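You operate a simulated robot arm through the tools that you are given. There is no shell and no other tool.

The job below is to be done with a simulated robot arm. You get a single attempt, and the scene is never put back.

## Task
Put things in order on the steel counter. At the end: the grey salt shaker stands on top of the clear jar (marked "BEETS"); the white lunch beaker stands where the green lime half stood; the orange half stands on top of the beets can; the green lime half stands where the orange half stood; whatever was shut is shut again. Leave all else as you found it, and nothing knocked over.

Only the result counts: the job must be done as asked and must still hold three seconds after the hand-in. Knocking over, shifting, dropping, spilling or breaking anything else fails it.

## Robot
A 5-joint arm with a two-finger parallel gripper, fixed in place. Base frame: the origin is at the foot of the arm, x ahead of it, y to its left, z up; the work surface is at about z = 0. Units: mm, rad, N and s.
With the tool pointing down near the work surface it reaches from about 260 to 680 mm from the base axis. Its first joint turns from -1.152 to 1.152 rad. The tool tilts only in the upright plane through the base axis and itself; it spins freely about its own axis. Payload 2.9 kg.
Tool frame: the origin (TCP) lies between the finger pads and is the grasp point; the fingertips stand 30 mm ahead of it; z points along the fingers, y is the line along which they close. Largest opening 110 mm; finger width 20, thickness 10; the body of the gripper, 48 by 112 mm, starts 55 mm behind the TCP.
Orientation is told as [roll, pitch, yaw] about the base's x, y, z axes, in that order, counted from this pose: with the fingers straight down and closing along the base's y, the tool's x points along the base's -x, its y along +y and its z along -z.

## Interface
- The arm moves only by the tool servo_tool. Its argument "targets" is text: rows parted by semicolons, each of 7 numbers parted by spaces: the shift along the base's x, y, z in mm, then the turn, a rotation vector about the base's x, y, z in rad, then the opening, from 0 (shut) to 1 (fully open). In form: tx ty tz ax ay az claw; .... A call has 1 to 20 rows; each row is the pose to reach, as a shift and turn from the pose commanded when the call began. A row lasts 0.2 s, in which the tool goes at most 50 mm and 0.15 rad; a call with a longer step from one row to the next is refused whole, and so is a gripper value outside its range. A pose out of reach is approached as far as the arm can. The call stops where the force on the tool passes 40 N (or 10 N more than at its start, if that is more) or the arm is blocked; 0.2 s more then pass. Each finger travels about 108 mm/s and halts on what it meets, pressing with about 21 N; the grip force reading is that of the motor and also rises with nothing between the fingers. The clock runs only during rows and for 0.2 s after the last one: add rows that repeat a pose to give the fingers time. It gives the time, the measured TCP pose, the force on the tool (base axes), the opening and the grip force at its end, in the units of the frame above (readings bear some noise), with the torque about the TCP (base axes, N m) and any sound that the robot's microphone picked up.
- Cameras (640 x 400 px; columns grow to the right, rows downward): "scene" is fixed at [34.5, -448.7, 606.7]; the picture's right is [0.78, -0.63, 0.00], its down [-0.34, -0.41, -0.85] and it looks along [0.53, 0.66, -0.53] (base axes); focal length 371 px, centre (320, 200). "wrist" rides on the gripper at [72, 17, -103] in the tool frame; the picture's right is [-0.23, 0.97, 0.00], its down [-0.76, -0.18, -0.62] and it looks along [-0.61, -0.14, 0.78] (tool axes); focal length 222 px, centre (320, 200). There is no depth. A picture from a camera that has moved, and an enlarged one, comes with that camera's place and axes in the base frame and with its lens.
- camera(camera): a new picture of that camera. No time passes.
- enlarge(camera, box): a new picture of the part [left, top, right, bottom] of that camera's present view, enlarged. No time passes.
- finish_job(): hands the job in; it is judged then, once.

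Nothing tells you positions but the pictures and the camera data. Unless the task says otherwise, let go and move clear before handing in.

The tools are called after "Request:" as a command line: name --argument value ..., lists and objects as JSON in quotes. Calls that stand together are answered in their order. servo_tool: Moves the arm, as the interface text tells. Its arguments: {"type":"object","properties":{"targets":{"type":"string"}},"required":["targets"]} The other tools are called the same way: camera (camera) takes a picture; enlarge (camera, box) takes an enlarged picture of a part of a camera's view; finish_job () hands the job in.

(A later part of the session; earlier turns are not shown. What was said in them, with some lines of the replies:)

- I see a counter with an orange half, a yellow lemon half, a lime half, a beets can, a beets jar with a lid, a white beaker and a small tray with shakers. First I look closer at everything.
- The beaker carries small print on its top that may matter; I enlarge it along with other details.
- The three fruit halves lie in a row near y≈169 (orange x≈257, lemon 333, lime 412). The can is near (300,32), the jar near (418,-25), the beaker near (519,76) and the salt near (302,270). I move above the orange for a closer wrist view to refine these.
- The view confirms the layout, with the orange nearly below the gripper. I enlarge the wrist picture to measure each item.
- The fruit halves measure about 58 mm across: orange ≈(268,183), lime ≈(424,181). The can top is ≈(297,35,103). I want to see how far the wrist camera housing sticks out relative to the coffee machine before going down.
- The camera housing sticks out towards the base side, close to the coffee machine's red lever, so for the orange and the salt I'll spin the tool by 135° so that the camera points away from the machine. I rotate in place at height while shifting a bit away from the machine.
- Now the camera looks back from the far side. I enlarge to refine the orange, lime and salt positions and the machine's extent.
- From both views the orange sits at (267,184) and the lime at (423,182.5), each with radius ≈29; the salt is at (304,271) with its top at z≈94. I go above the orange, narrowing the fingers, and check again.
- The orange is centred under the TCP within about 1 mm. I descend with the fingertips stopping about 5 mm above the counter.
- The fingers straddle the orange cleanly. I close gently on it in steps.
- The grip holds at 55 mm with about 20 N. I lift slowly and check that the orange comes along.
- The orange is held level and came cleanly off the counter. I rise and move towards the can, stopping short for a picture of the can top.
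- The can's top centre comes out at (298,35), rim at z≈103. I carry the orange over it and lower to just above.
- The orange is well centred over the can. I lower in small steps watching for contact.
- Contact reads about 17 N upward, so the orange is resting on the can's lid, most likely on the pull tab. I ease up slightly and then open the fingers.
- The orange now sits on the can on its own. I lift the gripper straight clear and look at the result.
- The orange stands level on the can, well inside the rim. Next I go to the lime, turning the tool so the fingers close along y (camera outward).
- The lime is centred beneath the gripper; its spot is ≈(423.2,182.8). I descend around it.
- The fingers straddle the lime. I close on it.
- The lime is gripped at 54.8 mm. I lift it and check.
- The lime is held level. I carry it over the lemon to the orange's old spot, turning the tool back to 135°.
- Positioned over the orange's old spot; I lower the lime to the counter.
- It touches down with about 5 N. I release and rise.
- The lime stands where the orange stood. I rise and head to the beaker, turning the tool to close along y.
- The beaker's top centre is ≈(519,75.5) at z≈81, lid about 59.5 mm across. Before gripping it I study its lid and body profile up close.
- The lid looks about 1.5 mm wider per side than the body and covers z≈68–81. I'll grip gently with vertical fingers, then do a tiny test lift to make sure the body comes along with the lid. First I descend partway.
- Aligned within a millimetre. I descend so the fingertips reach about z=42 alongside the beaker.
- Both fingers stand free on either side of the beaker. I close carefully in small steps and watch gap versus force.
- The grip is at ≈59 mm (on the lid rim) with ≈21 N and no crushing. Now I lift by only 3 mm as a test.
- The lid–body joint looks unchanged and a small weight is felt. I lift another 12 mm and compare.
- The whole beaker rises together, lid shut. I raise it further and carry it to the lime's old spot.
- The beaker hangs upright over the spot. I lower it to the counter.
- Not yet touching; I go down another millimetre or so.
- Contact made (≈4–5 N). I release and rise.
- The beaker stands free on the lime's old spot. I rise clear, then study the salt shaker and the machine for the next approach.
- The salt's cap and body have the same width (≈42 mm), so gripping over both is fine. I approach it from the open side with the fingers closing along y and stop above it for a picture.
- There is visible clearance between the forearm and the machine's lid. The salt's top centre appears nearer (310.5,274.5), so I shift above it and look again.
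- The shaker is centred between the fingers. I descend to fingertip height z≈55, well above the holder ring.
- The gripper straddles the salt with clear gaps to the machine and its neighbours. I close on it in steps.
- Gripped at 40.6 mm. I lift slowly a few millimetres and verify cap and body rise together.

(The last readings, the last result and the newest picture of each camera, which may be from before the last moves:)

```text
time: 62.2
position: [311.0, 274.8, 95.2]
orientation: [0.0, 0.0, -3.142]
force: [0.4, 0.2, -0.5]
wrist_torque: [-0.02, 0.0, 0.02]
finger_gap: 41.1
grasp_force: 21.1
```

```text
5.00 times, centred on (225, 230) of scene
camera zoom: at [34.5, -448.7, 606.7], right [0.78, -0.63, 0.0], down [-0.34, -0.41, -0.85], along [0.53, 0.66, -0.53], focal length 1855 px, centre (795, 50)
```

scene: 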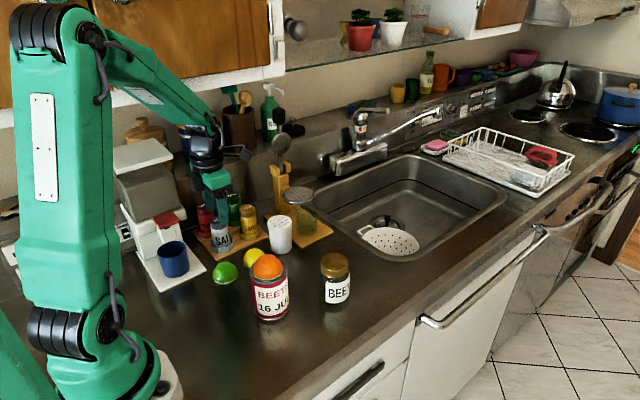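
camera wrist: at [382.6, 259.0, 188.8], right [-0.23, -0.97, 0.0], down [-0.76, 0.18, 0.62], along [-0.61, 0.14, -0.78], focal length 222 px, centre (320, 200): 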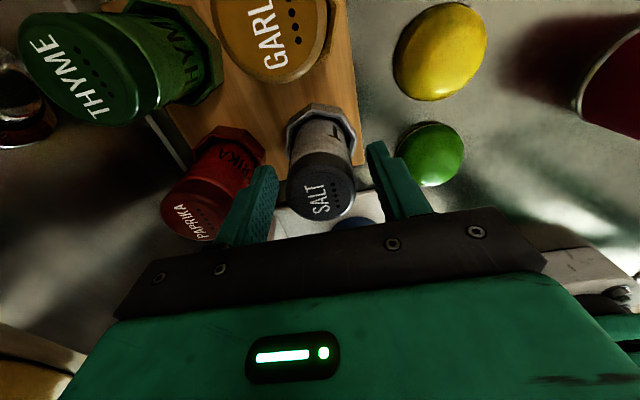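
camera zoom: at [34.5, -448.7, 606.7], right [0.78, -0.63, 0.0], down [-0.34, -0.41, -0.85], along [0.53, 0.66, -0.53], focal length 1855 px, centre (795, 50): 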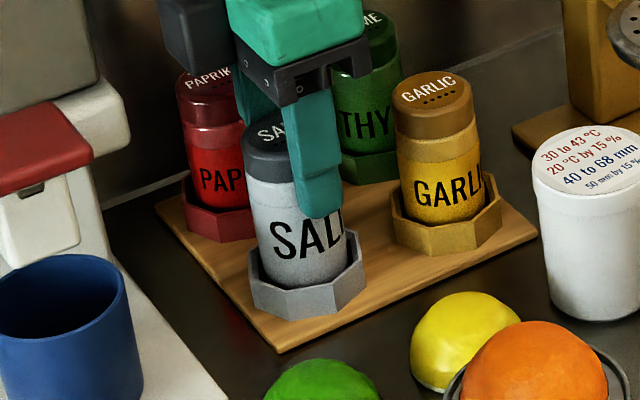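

Cap and body rise together out of the holder. I lift it clear and carry it over the low fruit towards the jar, stopping short for a look at the jar's lid.

Request:
servo_tool --targets "0 0 10 0 0 0 0.33; 0 0 22 0 0 0 0.33; 0 0 34 0 0 0 0.33; 0 -10 37 0 0 0 0.33; 3 -30 40 0 0 0 0.33; 7 -50 46 0 0 0 0.33; 12 -70 54 0 0 0 0.33; 18 -90 62 0 0 0 0.33; 30 -108 75 0 0 0 0.33; 45 -126 88 0 0 0 0.33; 60 -144 100 0 0 0 0.33; 75 -162 110 0 0 0 0.33; 88 -182 115 0 0 0 0.33; 98 -205 115 0 0 0 0.33; 107 -230 115 0 0 0 0.33; 107 -230 115 0 0 0 0.33"

Request:
camera --camera "wrist"

Request:
enlarge --camera "wrist" --box '[260, 40, 480, 200]'

Request:
camera --camera "scene"

Request:
enlarge --camera "scene" --box '[180, 160, 380, 330]'

```text
time: 65.6
position: [413.8, 53.5, 211.0]
orientation: [0.0, 0.001, 3.139]
force: [0.0, -0.5, -0.8]
wrist_torque: [0.0, 0.0, 0.0]
finger_gap: 40.5
grasp_force: 21.2
out of reach, approached as far as the arm can: row 15, 16
```

```text
taken
camera wrist: at [486.1, 37.0, 314.4], right [-0.23, -0.97, 0.0], down [-0.76, 0.18, 0.62], along [-0.61, 0.14, -0.78], focal length 222 px, centre (320, 200)
```

wrist: 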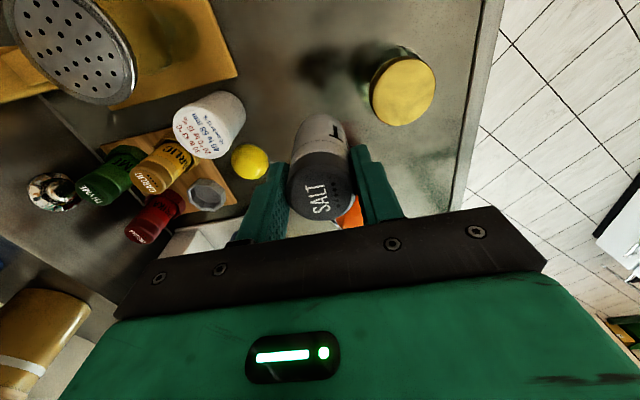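

```text
2.50 times, centred on (370, 120) of wrist
camera zoom: at [486.1, 37.0, 314.4], right [-0.23, -0.97, 0.0], down [-0.76, 0.18, 0.62], along [-0.61, 0.14, -0.78], focal length 555 px, centre (195, 400)
```

zoom: 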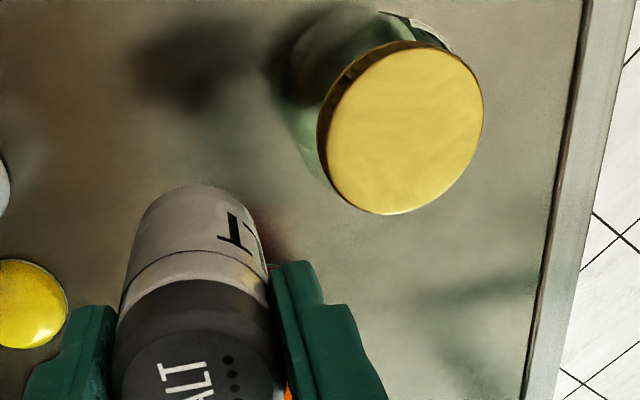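

```text
taken
```

scene: 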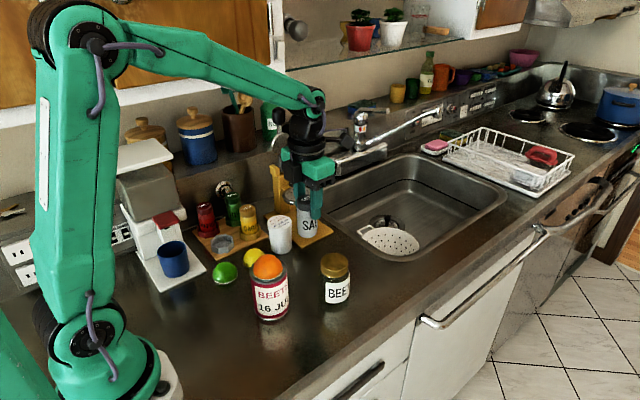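

```text
2.35 times, centred on (280, 245) of scene
camera zoom: at [34.5, -448.8, 606.7], right [0.78, -0.63, 0.0], down [-0.34, -0.41, -0.85], along [0.53, 0.66, -0.53], focal length 873 px, centre (414, 94)
```

zoom: 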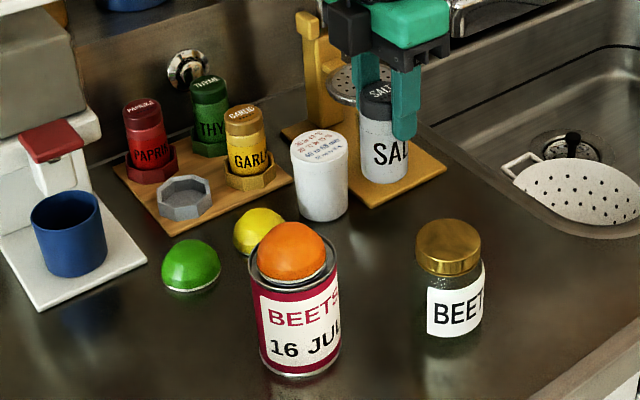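

The last rows hit the tool-spin limit (yaw 180° at a small bearing), so I'll turn the tool back by about 40° before going on. I also take an enlarged look at the jar's lid.

Request:
servo_tool --targets "0 0 0 0 0 -0.1 0.33; 0 0 0 0 0 -0.22 0.33; 0 0 0 0 0 -0.34 0.33; 0 0 0 0 0 -0.46 0.33; 0 0 0 0 0 -0.58 0.33; 0 0 0 0 0 -0.7 0.33; 0 0 0 0 0 -0.7 0.33"

Request:
enlarge --camera "scene" --box '[310, 245, 360, 310]'

Request:
camera --camera "wrist"

```text
time: 67.2
position: [415.8, 52.6, 210.9]
orientation: [0.0, -0.001, 2.44]
force: [-0.4, -0.5, -0.8]
wrist_torque: [0.0, -0.01, -0.03]
finger_gap: 40.7
grasp_force: 21.3
```

```text
6.15 times, centred on (335, 278) of scene
camera zoom: at [34.5, -448.7, 606.7], right [0.78, -0.63, 0.0], down [-0.34, -0.41, -0.85], along [0.53, 0.66, -0.53], focal length 2283 px, centre (228, -277)
```

zoom: 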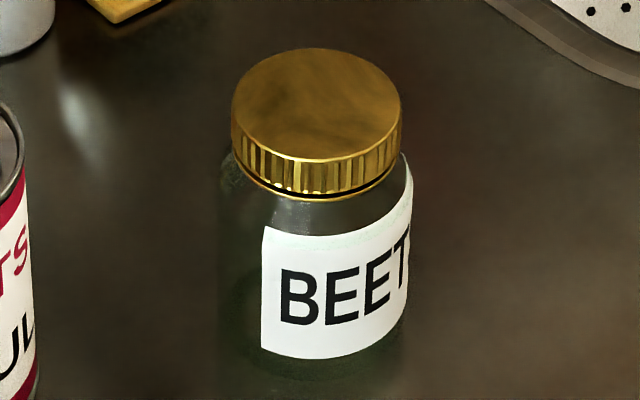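

```text
taken
camera wrist: at [458.2, -5.4, 314.2], right [-0.8, -0.6, 0.0], down [-0.47, 0.63, 0.62], along [-0.37, 0.5, -0.78], focal length 222 px, centre (320, 200)
```

wrist: 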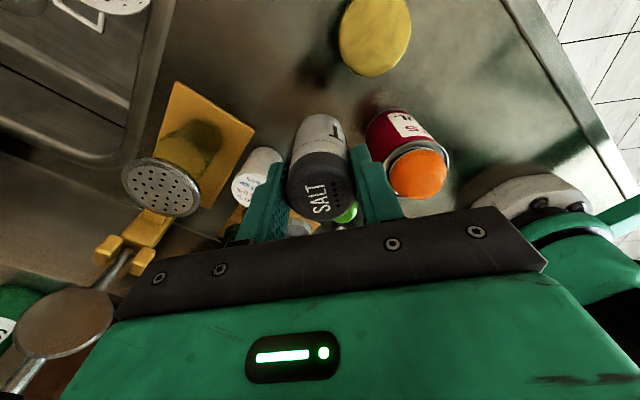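

I now re-measure the shaker's underside and the jar lid before lowering.

Request:
enlarge --camera "scene" --box '[270, 170, 350, 260]'

Request:
enlarge --camera "wrist" --box '[250, 0, 470, 240]'

Request:
enlarge --camera "scene" --box '[185, 185, 275, 260]'

```text
4.44 times, centred on (310, 215) of scene
camera zoom: at [34.5, -448.7, 606.7], right [0.78, -0.63, 0.0], down [-0.34, -0.41, -0.85], along [0.53, 0.66, -0.53], focal length 1649 px, centre (364, 133)
```

zoom: 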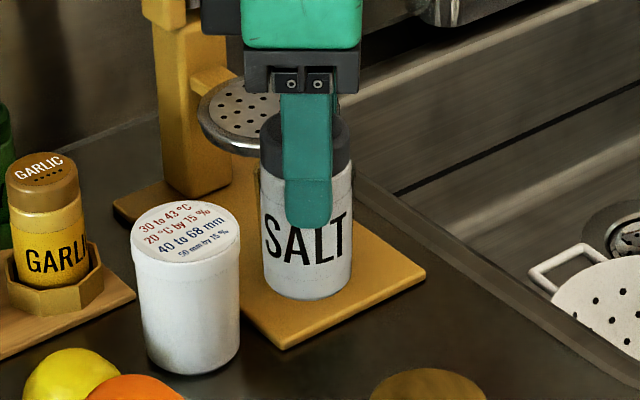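

```text
1.67 times, centred on (360, 120) of wrist
camera zoom: at [458.2, -5.4, 314.2], right [-0.8, -0.6, 0.0], down [-0.47, 0.63, 0.62], along [-0.37, 0.5, -0.78], focal length 370 px, centre (253, 333)
```

zoom: 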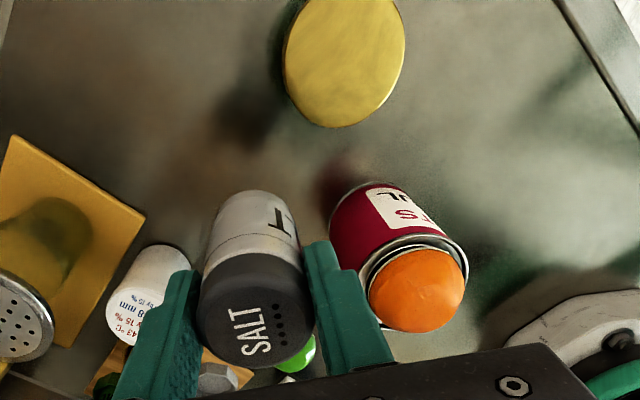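

```text
5.33 times, centred on (230, 222) of scene
camera zoom: at [34.5, -448.7, 606.7], right [0.78, -0.63, 0.0], down [-0.34, -0.41, -0.85], along [0.53, 0.66, -0.53], focal length 1978 px, centre (800, 80)
```

zoom: 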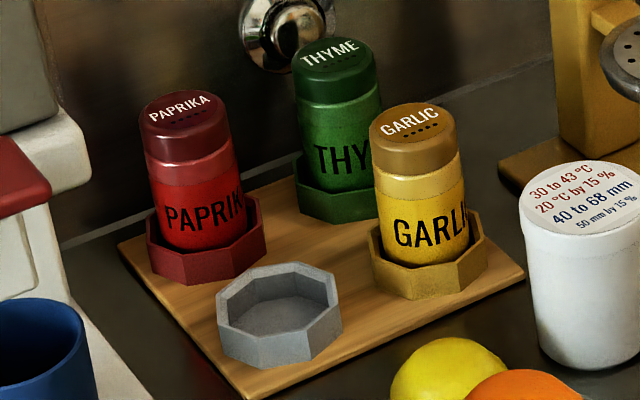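

The jar's lid centre is at ≈(418.3,-24.6), top z≈96, and the shaker's underside is about 80 mm below the TCP. I move over the jar, keeping height.

Request:
servo_tool --targets "1 -15 0 0 0 0 0.33; 2 -31 0 0 0 0 0.33; 3 -47 0 0 0 0 0.33; 3.5 -63 0 0 0 0 0.33; 3.5 -77.7 0 0 0 0 0.33; 3.5 -77.7 -8 0 0 0 0.33; 3.5 -77.7 -16 0 0 0 0.33; 3.5 -77.7 -16 0 0 0 0.33"

Request:
camera --camera "wrist"

Request:
enlarge --camera "wrist" --box '[230, 60, 410, 240]'

Request:
enlarge --camera "scene" --box '[290, 210, 380, 310]'

```text
time: 69.0
position: [417.2, -24.1, 193.6]
orientation: [0.0, 0.0, 2.441]
force: [-0.6, 0.2, -1.6]
wrist_torque: [0.03, 0.03, 0.02]
finger_gap: 40.3
grasp_force: 21.0
```

```text
taken
camera wrist: at [461.9, -83.2, 297.7], right [-0.8, -0.6, 0.0], down [-0.47, 0.63, 0.62], along [-0.37, 0.5, -0.78], focal length 222 px, centre (320, 200)
```

wrist: 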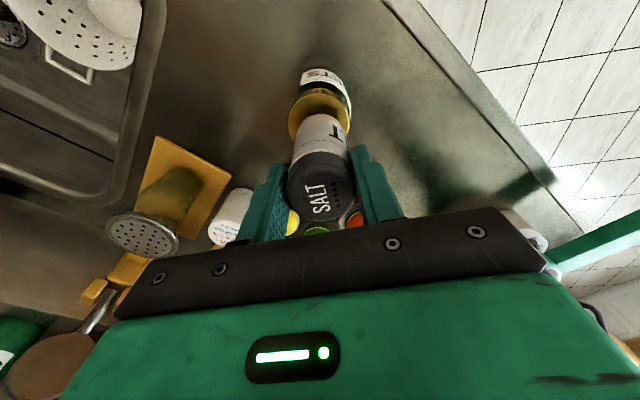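

```text
2.22 times, centred on (320, 150) of wrist
camera zoom: at [461.9, -83.2, 297.7], right [-0.8, -0.6, 0.0], down [-0.47, 0.63, 0.62], along [-0.37, 0.5, -0.78], focal length 494 px, centre (320, 311)
```

zoom: 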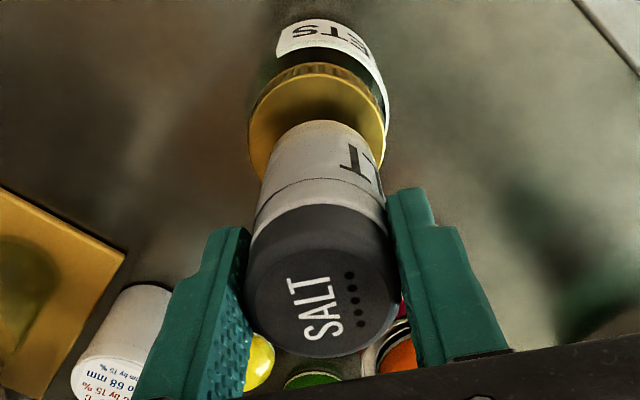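

```text
4.00 times, centred on (335, 260) of scene
camera zoom: at [34.5, -448.7, 606.7], right [0.78, -0.63, 0.0], down [-0.34, -0.41, -0.85], along [0.53, 0.66, -0.53], focal length 1484 px, centre (260, -40)
```

zoom: 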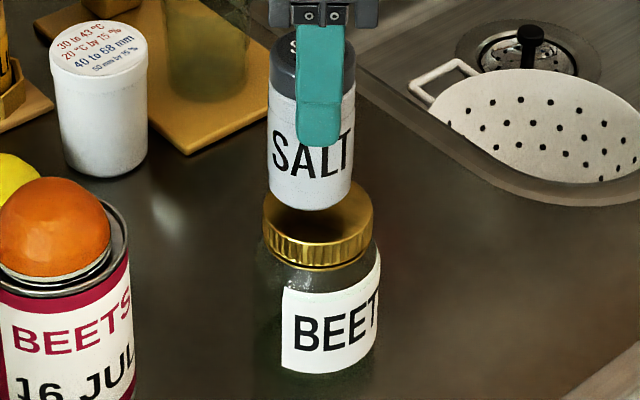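

Both views show the shaker's axis about 3–4 mm off the lid centre, so I correct by (+3.4,-1.4) and lower to just above the lid.

Request:
servo_tool --targets "2 -0.8 0 0 0 0 0.33; 3.4 -1.4 0 0 0 0 0.33; 3.4 -1.4 -4 0 0 0 0.33; 3.4 -1.4 -8 0 0 0 0.33; 3.4 -1.4 -8 0 0 0 0.33"

Request:
enlarge --camera "wrist" --box '[230, 60, 410, 240]'

Request:
enlarge --camera "scene" --box '[305, 225, 365, 295]'

```text
time: 70.2
position: [422.0, -25.7, 187.4]
orientation: [0.002, 0.0, 2.44]
force: [0.1, 0.2, -1.1]
wrist_torque: [0.03, -0.01, 0.03]
finger_gap: 40.5
grasp_force: 20.9
```

```text
2.22 times, centred on (320, 150) of wrist
camera zoom: at [465.7, -84.1, 290.1], right [-0.8, -0.6, 0.0], down [-0.47, 0.63, 0.62], along [-0.37, 0.5, -0.78], focal length 494 px, centre (320, 311)
```

zoom: 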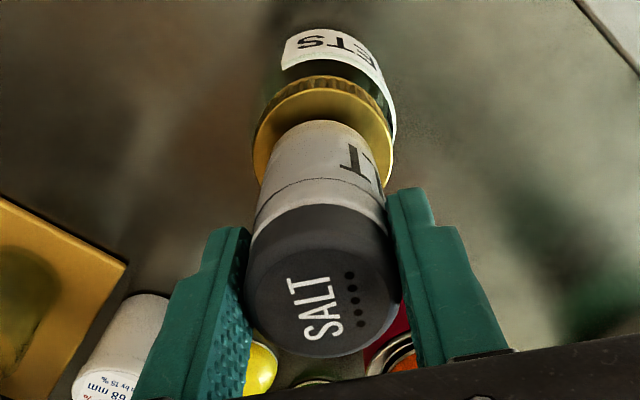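

```text
5.71 times, centred on (335, 260) of scene
camera zoom: at [34.5, -448.7, 606.7], right [0.78, -0.63, 0.0], down [-0.34, -0.41, -0.85], along [0.53, 0.66, -0.53], focal length 2120 px, centre (234, -143)
```

zoom: 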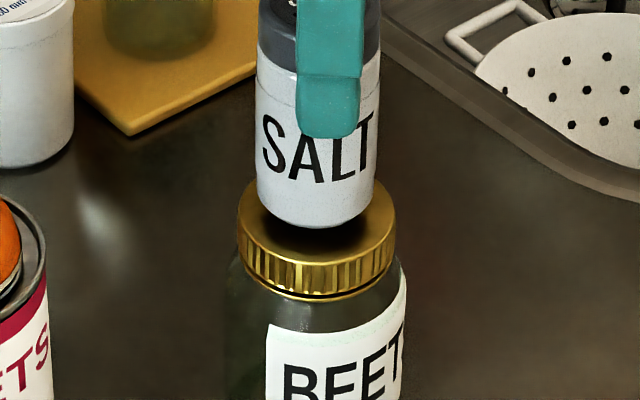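

Now both views show the shaker centred over the lid. I lower in small steps to contact.

Request:
servo_tool --targets "0 0 -2 0 0 0 0.33; 0 0 -4 0 0 0 0.33; 0 0 -5 0 0 0 0.33; 0 0 -6 0 0 0 0.33; 0 0 -6 0 0 0 0.33"

Request:
enlarge --camera "scene" --box '[305, 225, 365, 295]'

```text
time: 71.4
position: [420.9, -25.2, 180.1]
orientation: [0.0, 0.0, 2.442]
force: [0.4, -1.1, -0.4]
wrist_torque: [-0.01, -0.01, -0.03]
finger_gap: 40.6
grasp_force: 21.4
```

```text
5.71 times, centred on (335, 260) of scene
camera zoom: at [34.5, -448.7, 606.7], right [0.78, -0.63, 0.0], down [-0.34, -0.41, -0.85], along [0.53, 0.66, -0.53], focal length 2120 px, centre (234, -143)
```

zoom: 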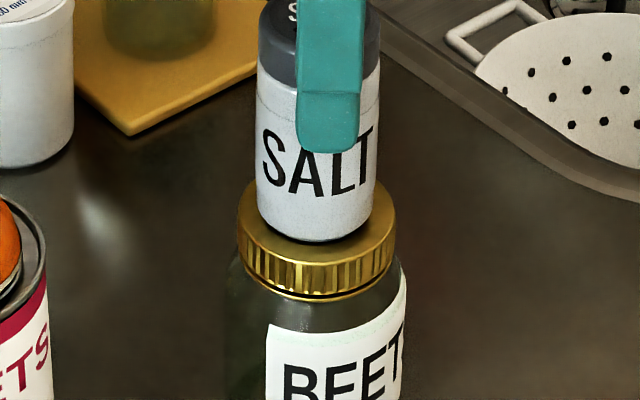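

About 3 mm to go. I continue in fine steps.

Request:
servo_tool --targets "0 0 -0.8 0 0 0 0.33; 0 0 -1.6 0 0 0 0.33; 0 0 -2.2 0 0 0 0.33; 0 0 -2.2 0 0 0 0.33"

```text
time: 72.4
position: [420.3, -25.7, 179.7]
orientation: [-0.001, 0.001, 2.442]
force: [-1.7, 0.4, 13.8]
wrist_torque: [0.12, 0.27, 0.04]
finger_gap: 40.6
grasp_force: 20.7
```

Contact at about 14 N; I ease up a little.

Request:
servo_tool --targets "0 0 0.8 0 0 0 0.33; 0 0 0.8 0 0 0 0.33"

Request:
enlarge --camera "scene" --box '[305, 225, 365, 295]'

Request:
enlarge --camera "wrist" --box '[230, 60, 410, 240]'

```text
time: 73.0
position: [422.2, -25.9, 179.1]
orientation: [0.0, 0.001, 2.441]
force: [2.9, -1.1, 6.3]
wrist_torque: [-0.08, -0.26, -0.01]
finger_gap: 40.4
grasp_force: 21.3
```

```text
5.71 times, centred on (335, 260) of scene
camera zoom: at [34.5, -448.7, 606.7], right [0.78, -0.63, 0.0], down [-0.34, -0.41, -0.85], along [0.53, 0.66, -0.53], focal length 2120 px, centre (234, -143)
```

zoom: 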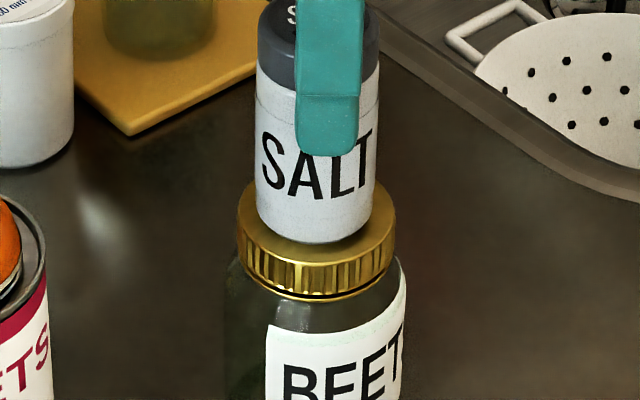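

```text
2.22 times, centred on (320, 150) of wrist
camera zoom: at [465.2, -84.3, 282.9], right [-0.8, -0.6, 0.0], down [-0.47, 0.63, 0.62], along [-0.37, 0.5, -0.78], focal length 494 px, centre (320, 311)
```

zoom: 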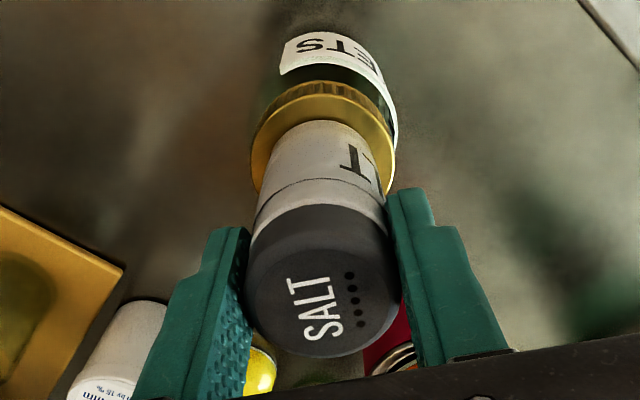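

The shaker rests on the lid, centred. I open the fingers slowly.

Request:
servo_tool --targets "0 0 0 0 0 0 0.365; 0 0 0 0 0 0 0.375; 0 0 0 0 0 0 0.39; 0 0 0 0 0 0 0.43; 0 0 0 0 0 0 0.49; 0 0 0 0 0 0 0.56; 0 0 0 0 0 0 0.56"

Request:
enlarge --camera "scene" --box '[290, 200, 380, 310]'

Request:
enlarge --camera "wrist" --box '[230, 60, 410, 240]'

```text
time: 74.6
position: [421.8, -25.6, 179.2]
orientation: [-0.001, 0.0, 2.441]
force: [-0.4, 0.0, 0.2]
wrist_torque: [0.0, 0.0, 0.02]
finger_gap: 61.9
grasp_force: 0.1
```

```text
3.64 times, centred on (335, 255) of scene
camera zoom: at [34.5, -448.7, 606.7], right [0.78, -0.63, 0.0], down [-0.34, -0.41, -0.85], along [0.53, 0.66, -0.53], focal length 1349 px, centre (266, 0)
```

zoom: 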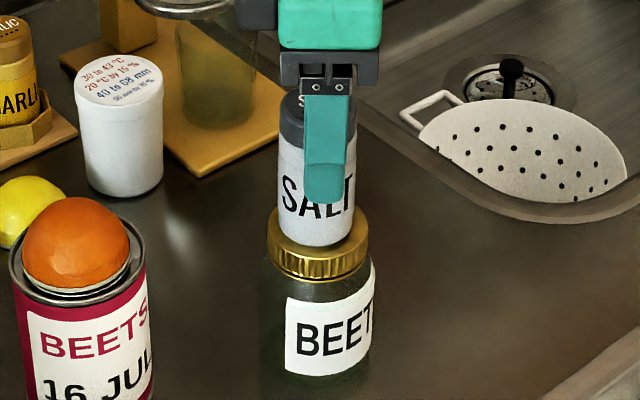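

```text
2.22 times, centred on (320, 150) of wrist
camera zoom: at [465.1, -84.2, 282.9], right [-0.8, -0.6, 0.0], down [-0.47, 0.63, 0.62], along [-0.37, 0.5, -0.78], focal length 494 px, centre (320, 311)
```

zoom: 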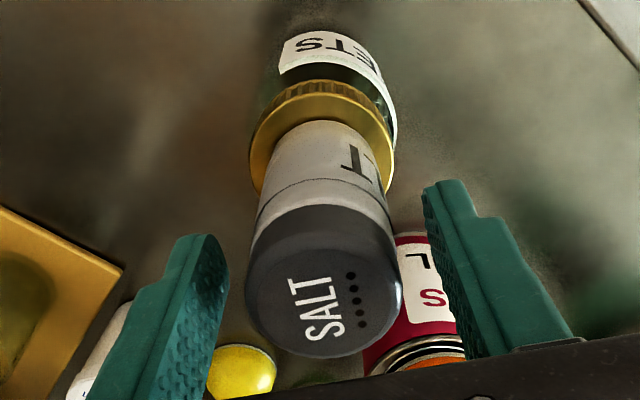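

The shaker stands on its own. I rise straight up, slowly at first, until well clear.

Request:
servo_tool --targets "0 0 6 0 0 0 0.56; 0 0 14 0 0 0 0.56; 0 0 24 0 0 0 0.56; 0 0 36 0 0 0 0.56; 0 0 50 0 0 0 0.56; 0 0 66 0 0 0 0.56; 0 0 84 0 0 0 0.56; 0 0 105 0 0 0 0.56; 0 0 130 0 0 0 0.56; 0 0 155 0 0 0 0.56; 0 0 155 0 0 0 0.56"

Request:
camera --camera "scene"

Request:
enlarge --camera "scene" --box '[180, 170, 380, 330]'

Request:
camera --camera "wrist"

```text
time: 77.0
position: [420.2, -25.1, 334.5]
orientation: [0.001, -0.002, 2.444]
force: [0.7, -0.7, 0.0]
wrist_torque: [-0.02, 0.0, -0.01]
finger_gap: 61.4
grasp_force: 0.1
```

```text
taken
```

scene: 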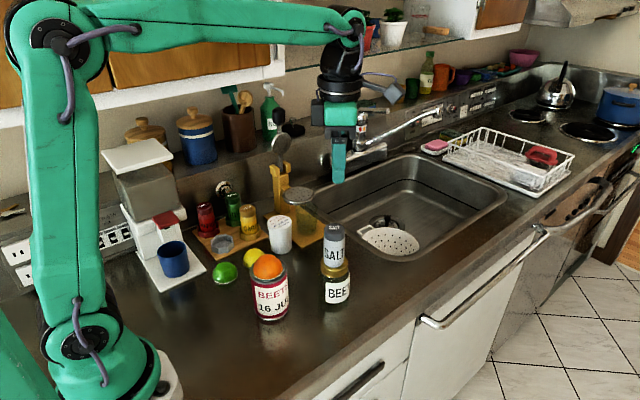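

```text
2.50 times, centred on (280, 250) of scene
camera zoom: at [34.5, -448.7, 606.7], right [0.78, -0.63, 0.0], down [-0.34, -0.41, -0.85], along [0.53, 0.66, -0.53], focal length 927 px, centre (420, 75)
```

zoom: 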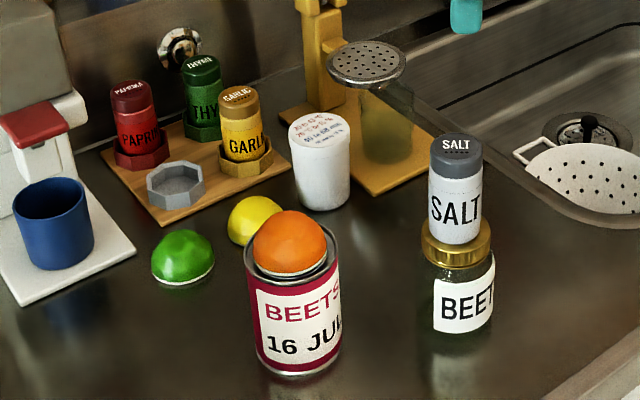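

```text
taken
camera wrist: at [465.4, -84.2, 438.3], right [-0.8, -0.6, 0.0], down [-0.47, 0.63, 0.62], along [-0.37, 0.5, -0.78], focal length 222 px, centre (320, 200)
```

wrist: 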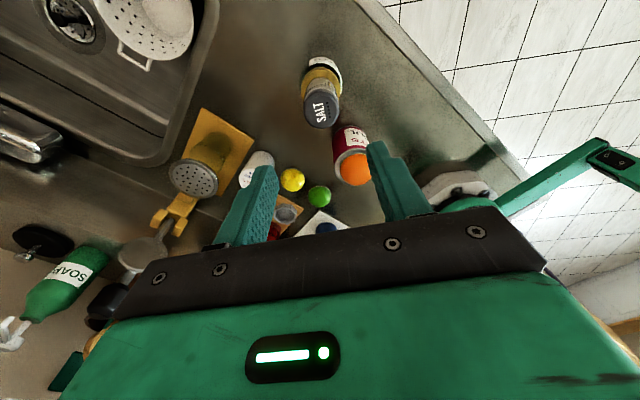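

Everything is in place: orange on the can, lime on the orange's spot, beaker on the lime's spot, salt on the jar. I let a few seconds pass with the arm clear and compare again for any drift.

Request:
servo_tool --targets "0 0 10 0 0 0 0.56; 0 0 20 0 0 0 0.56; 0 0 20 0 0 0 0.56; 0 0 20 0 0 0 0.56; 0 0 20 0 0 0 0.56; 0 0 20 0 0 0 0.56; 0 0 20 0 0 0 0.56; 0 0 20 0 0 0 0.56; 0 0 20 0 0 0 0.56; 0 0 20 0 0 0 0.56; 0 0 20 0 0 0 0.56; 0 0 20 0 0 0 0.56; 0 0 20 0 0 0 0.56; 0 0 20 0 0 0 0.56; 0 0 20 0 0 0 0.56; 0 0 20 0 0 0 0.56"

Request:
enlarge --camera "scene" --box '[190, 170, 370, 330]'

Request:
enlarge --camera "scene" --box '[230, 200, 310, 330]'

Request:
enlarge --camera "wrist" --box '[220, 20, 400, 240]'

```text
time: 80.4
position: [421.9, -26.8, 353.1]
orientation: [0.002, 0.001, 2.442]
force: [-0.3, 0.1, 0.8]
wrist_torque: [0.02, 0.0, -0.04]
finger_gap: 61.5
grasp_force: 0.1
```

```text
2.50 times, centred on (280, 250) of scene
camera zoom: at [34.5, -448.7, 606.7], right [0.78, -0.63, 0.0], down [-0.34, -0.41, -0.85], along [0.53, 0.66, -0.53], focal length 927 px, centre (420, 75)
```

zoom: 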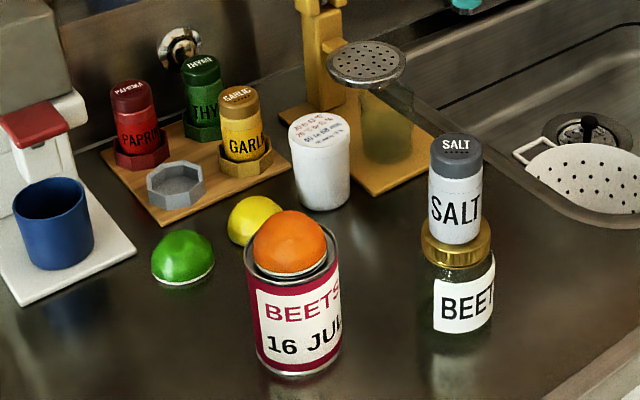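

```text
3.08 times, centred on (270, 265) of scene
camera zoom: at [34.5, -448.7, 606.7], right [0.78, -0.63, 0.0], down [-0.34, -0.41, -0.85], along [0.53, 0.66, -0.53], focal length 1141 px, centre (474, 0)
```

zoom: 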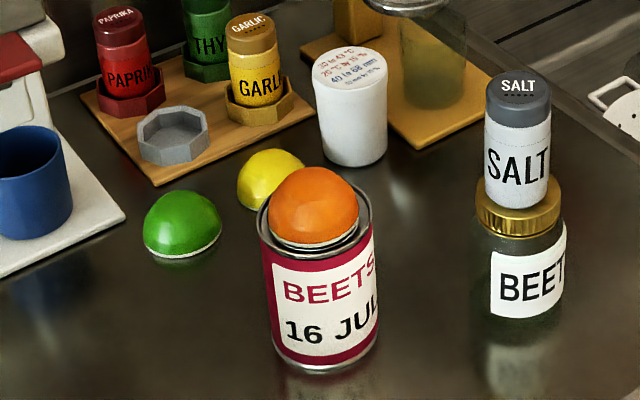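

```text
1.82 times, centred on (310, 130) of wrist
camera zoom: at [465.2, -84.2, 457.5], right [-0.8, -0.6, 0.0], down [-0.47, 0.63, 0.62], along [-0.37, 0.5, -0.78], focal length 404 px, centre (338, 327)
```

zoom: 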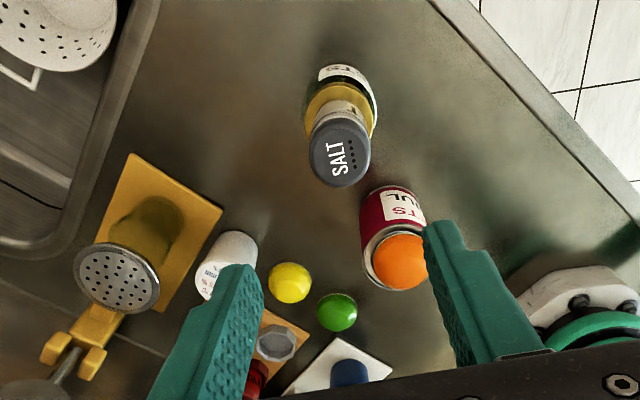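

Nothing has moved over three seconds. The salt stands on the jar, the orange on the can, the lime on the orange's old spot and the beaker, lid shut, on the lime's old spot. The other things look as they were and the arm is clear, so I hand the job in.

Request:
finish_job

```text
The job is handed in.
```

The job is handed in, and the counter matched the request in the last pictures. I watched it for about three seconds with the arm clear, and nothing moved. I don't have the verdict from the judging.

- **Salt shaker:** it stands upright on the lid of the clear "BEETS" jar, roughly centred.
- **Orange half:** it sits inside the rim on top of the beets can. It appears to rest on the pull tab, but it looks level and stayed put.
- **Lime half:** it stands where the orange half was, within about 3 mm by the pictures.
- **White beaker:** it stands where the lime half was. I gripped it by the lid, which stayed shut and showed no gap from the body.
- **Everything else:** the lemon half, the can, the jar and the things around them look as they did at the start. Nothing was opened or knocked over.
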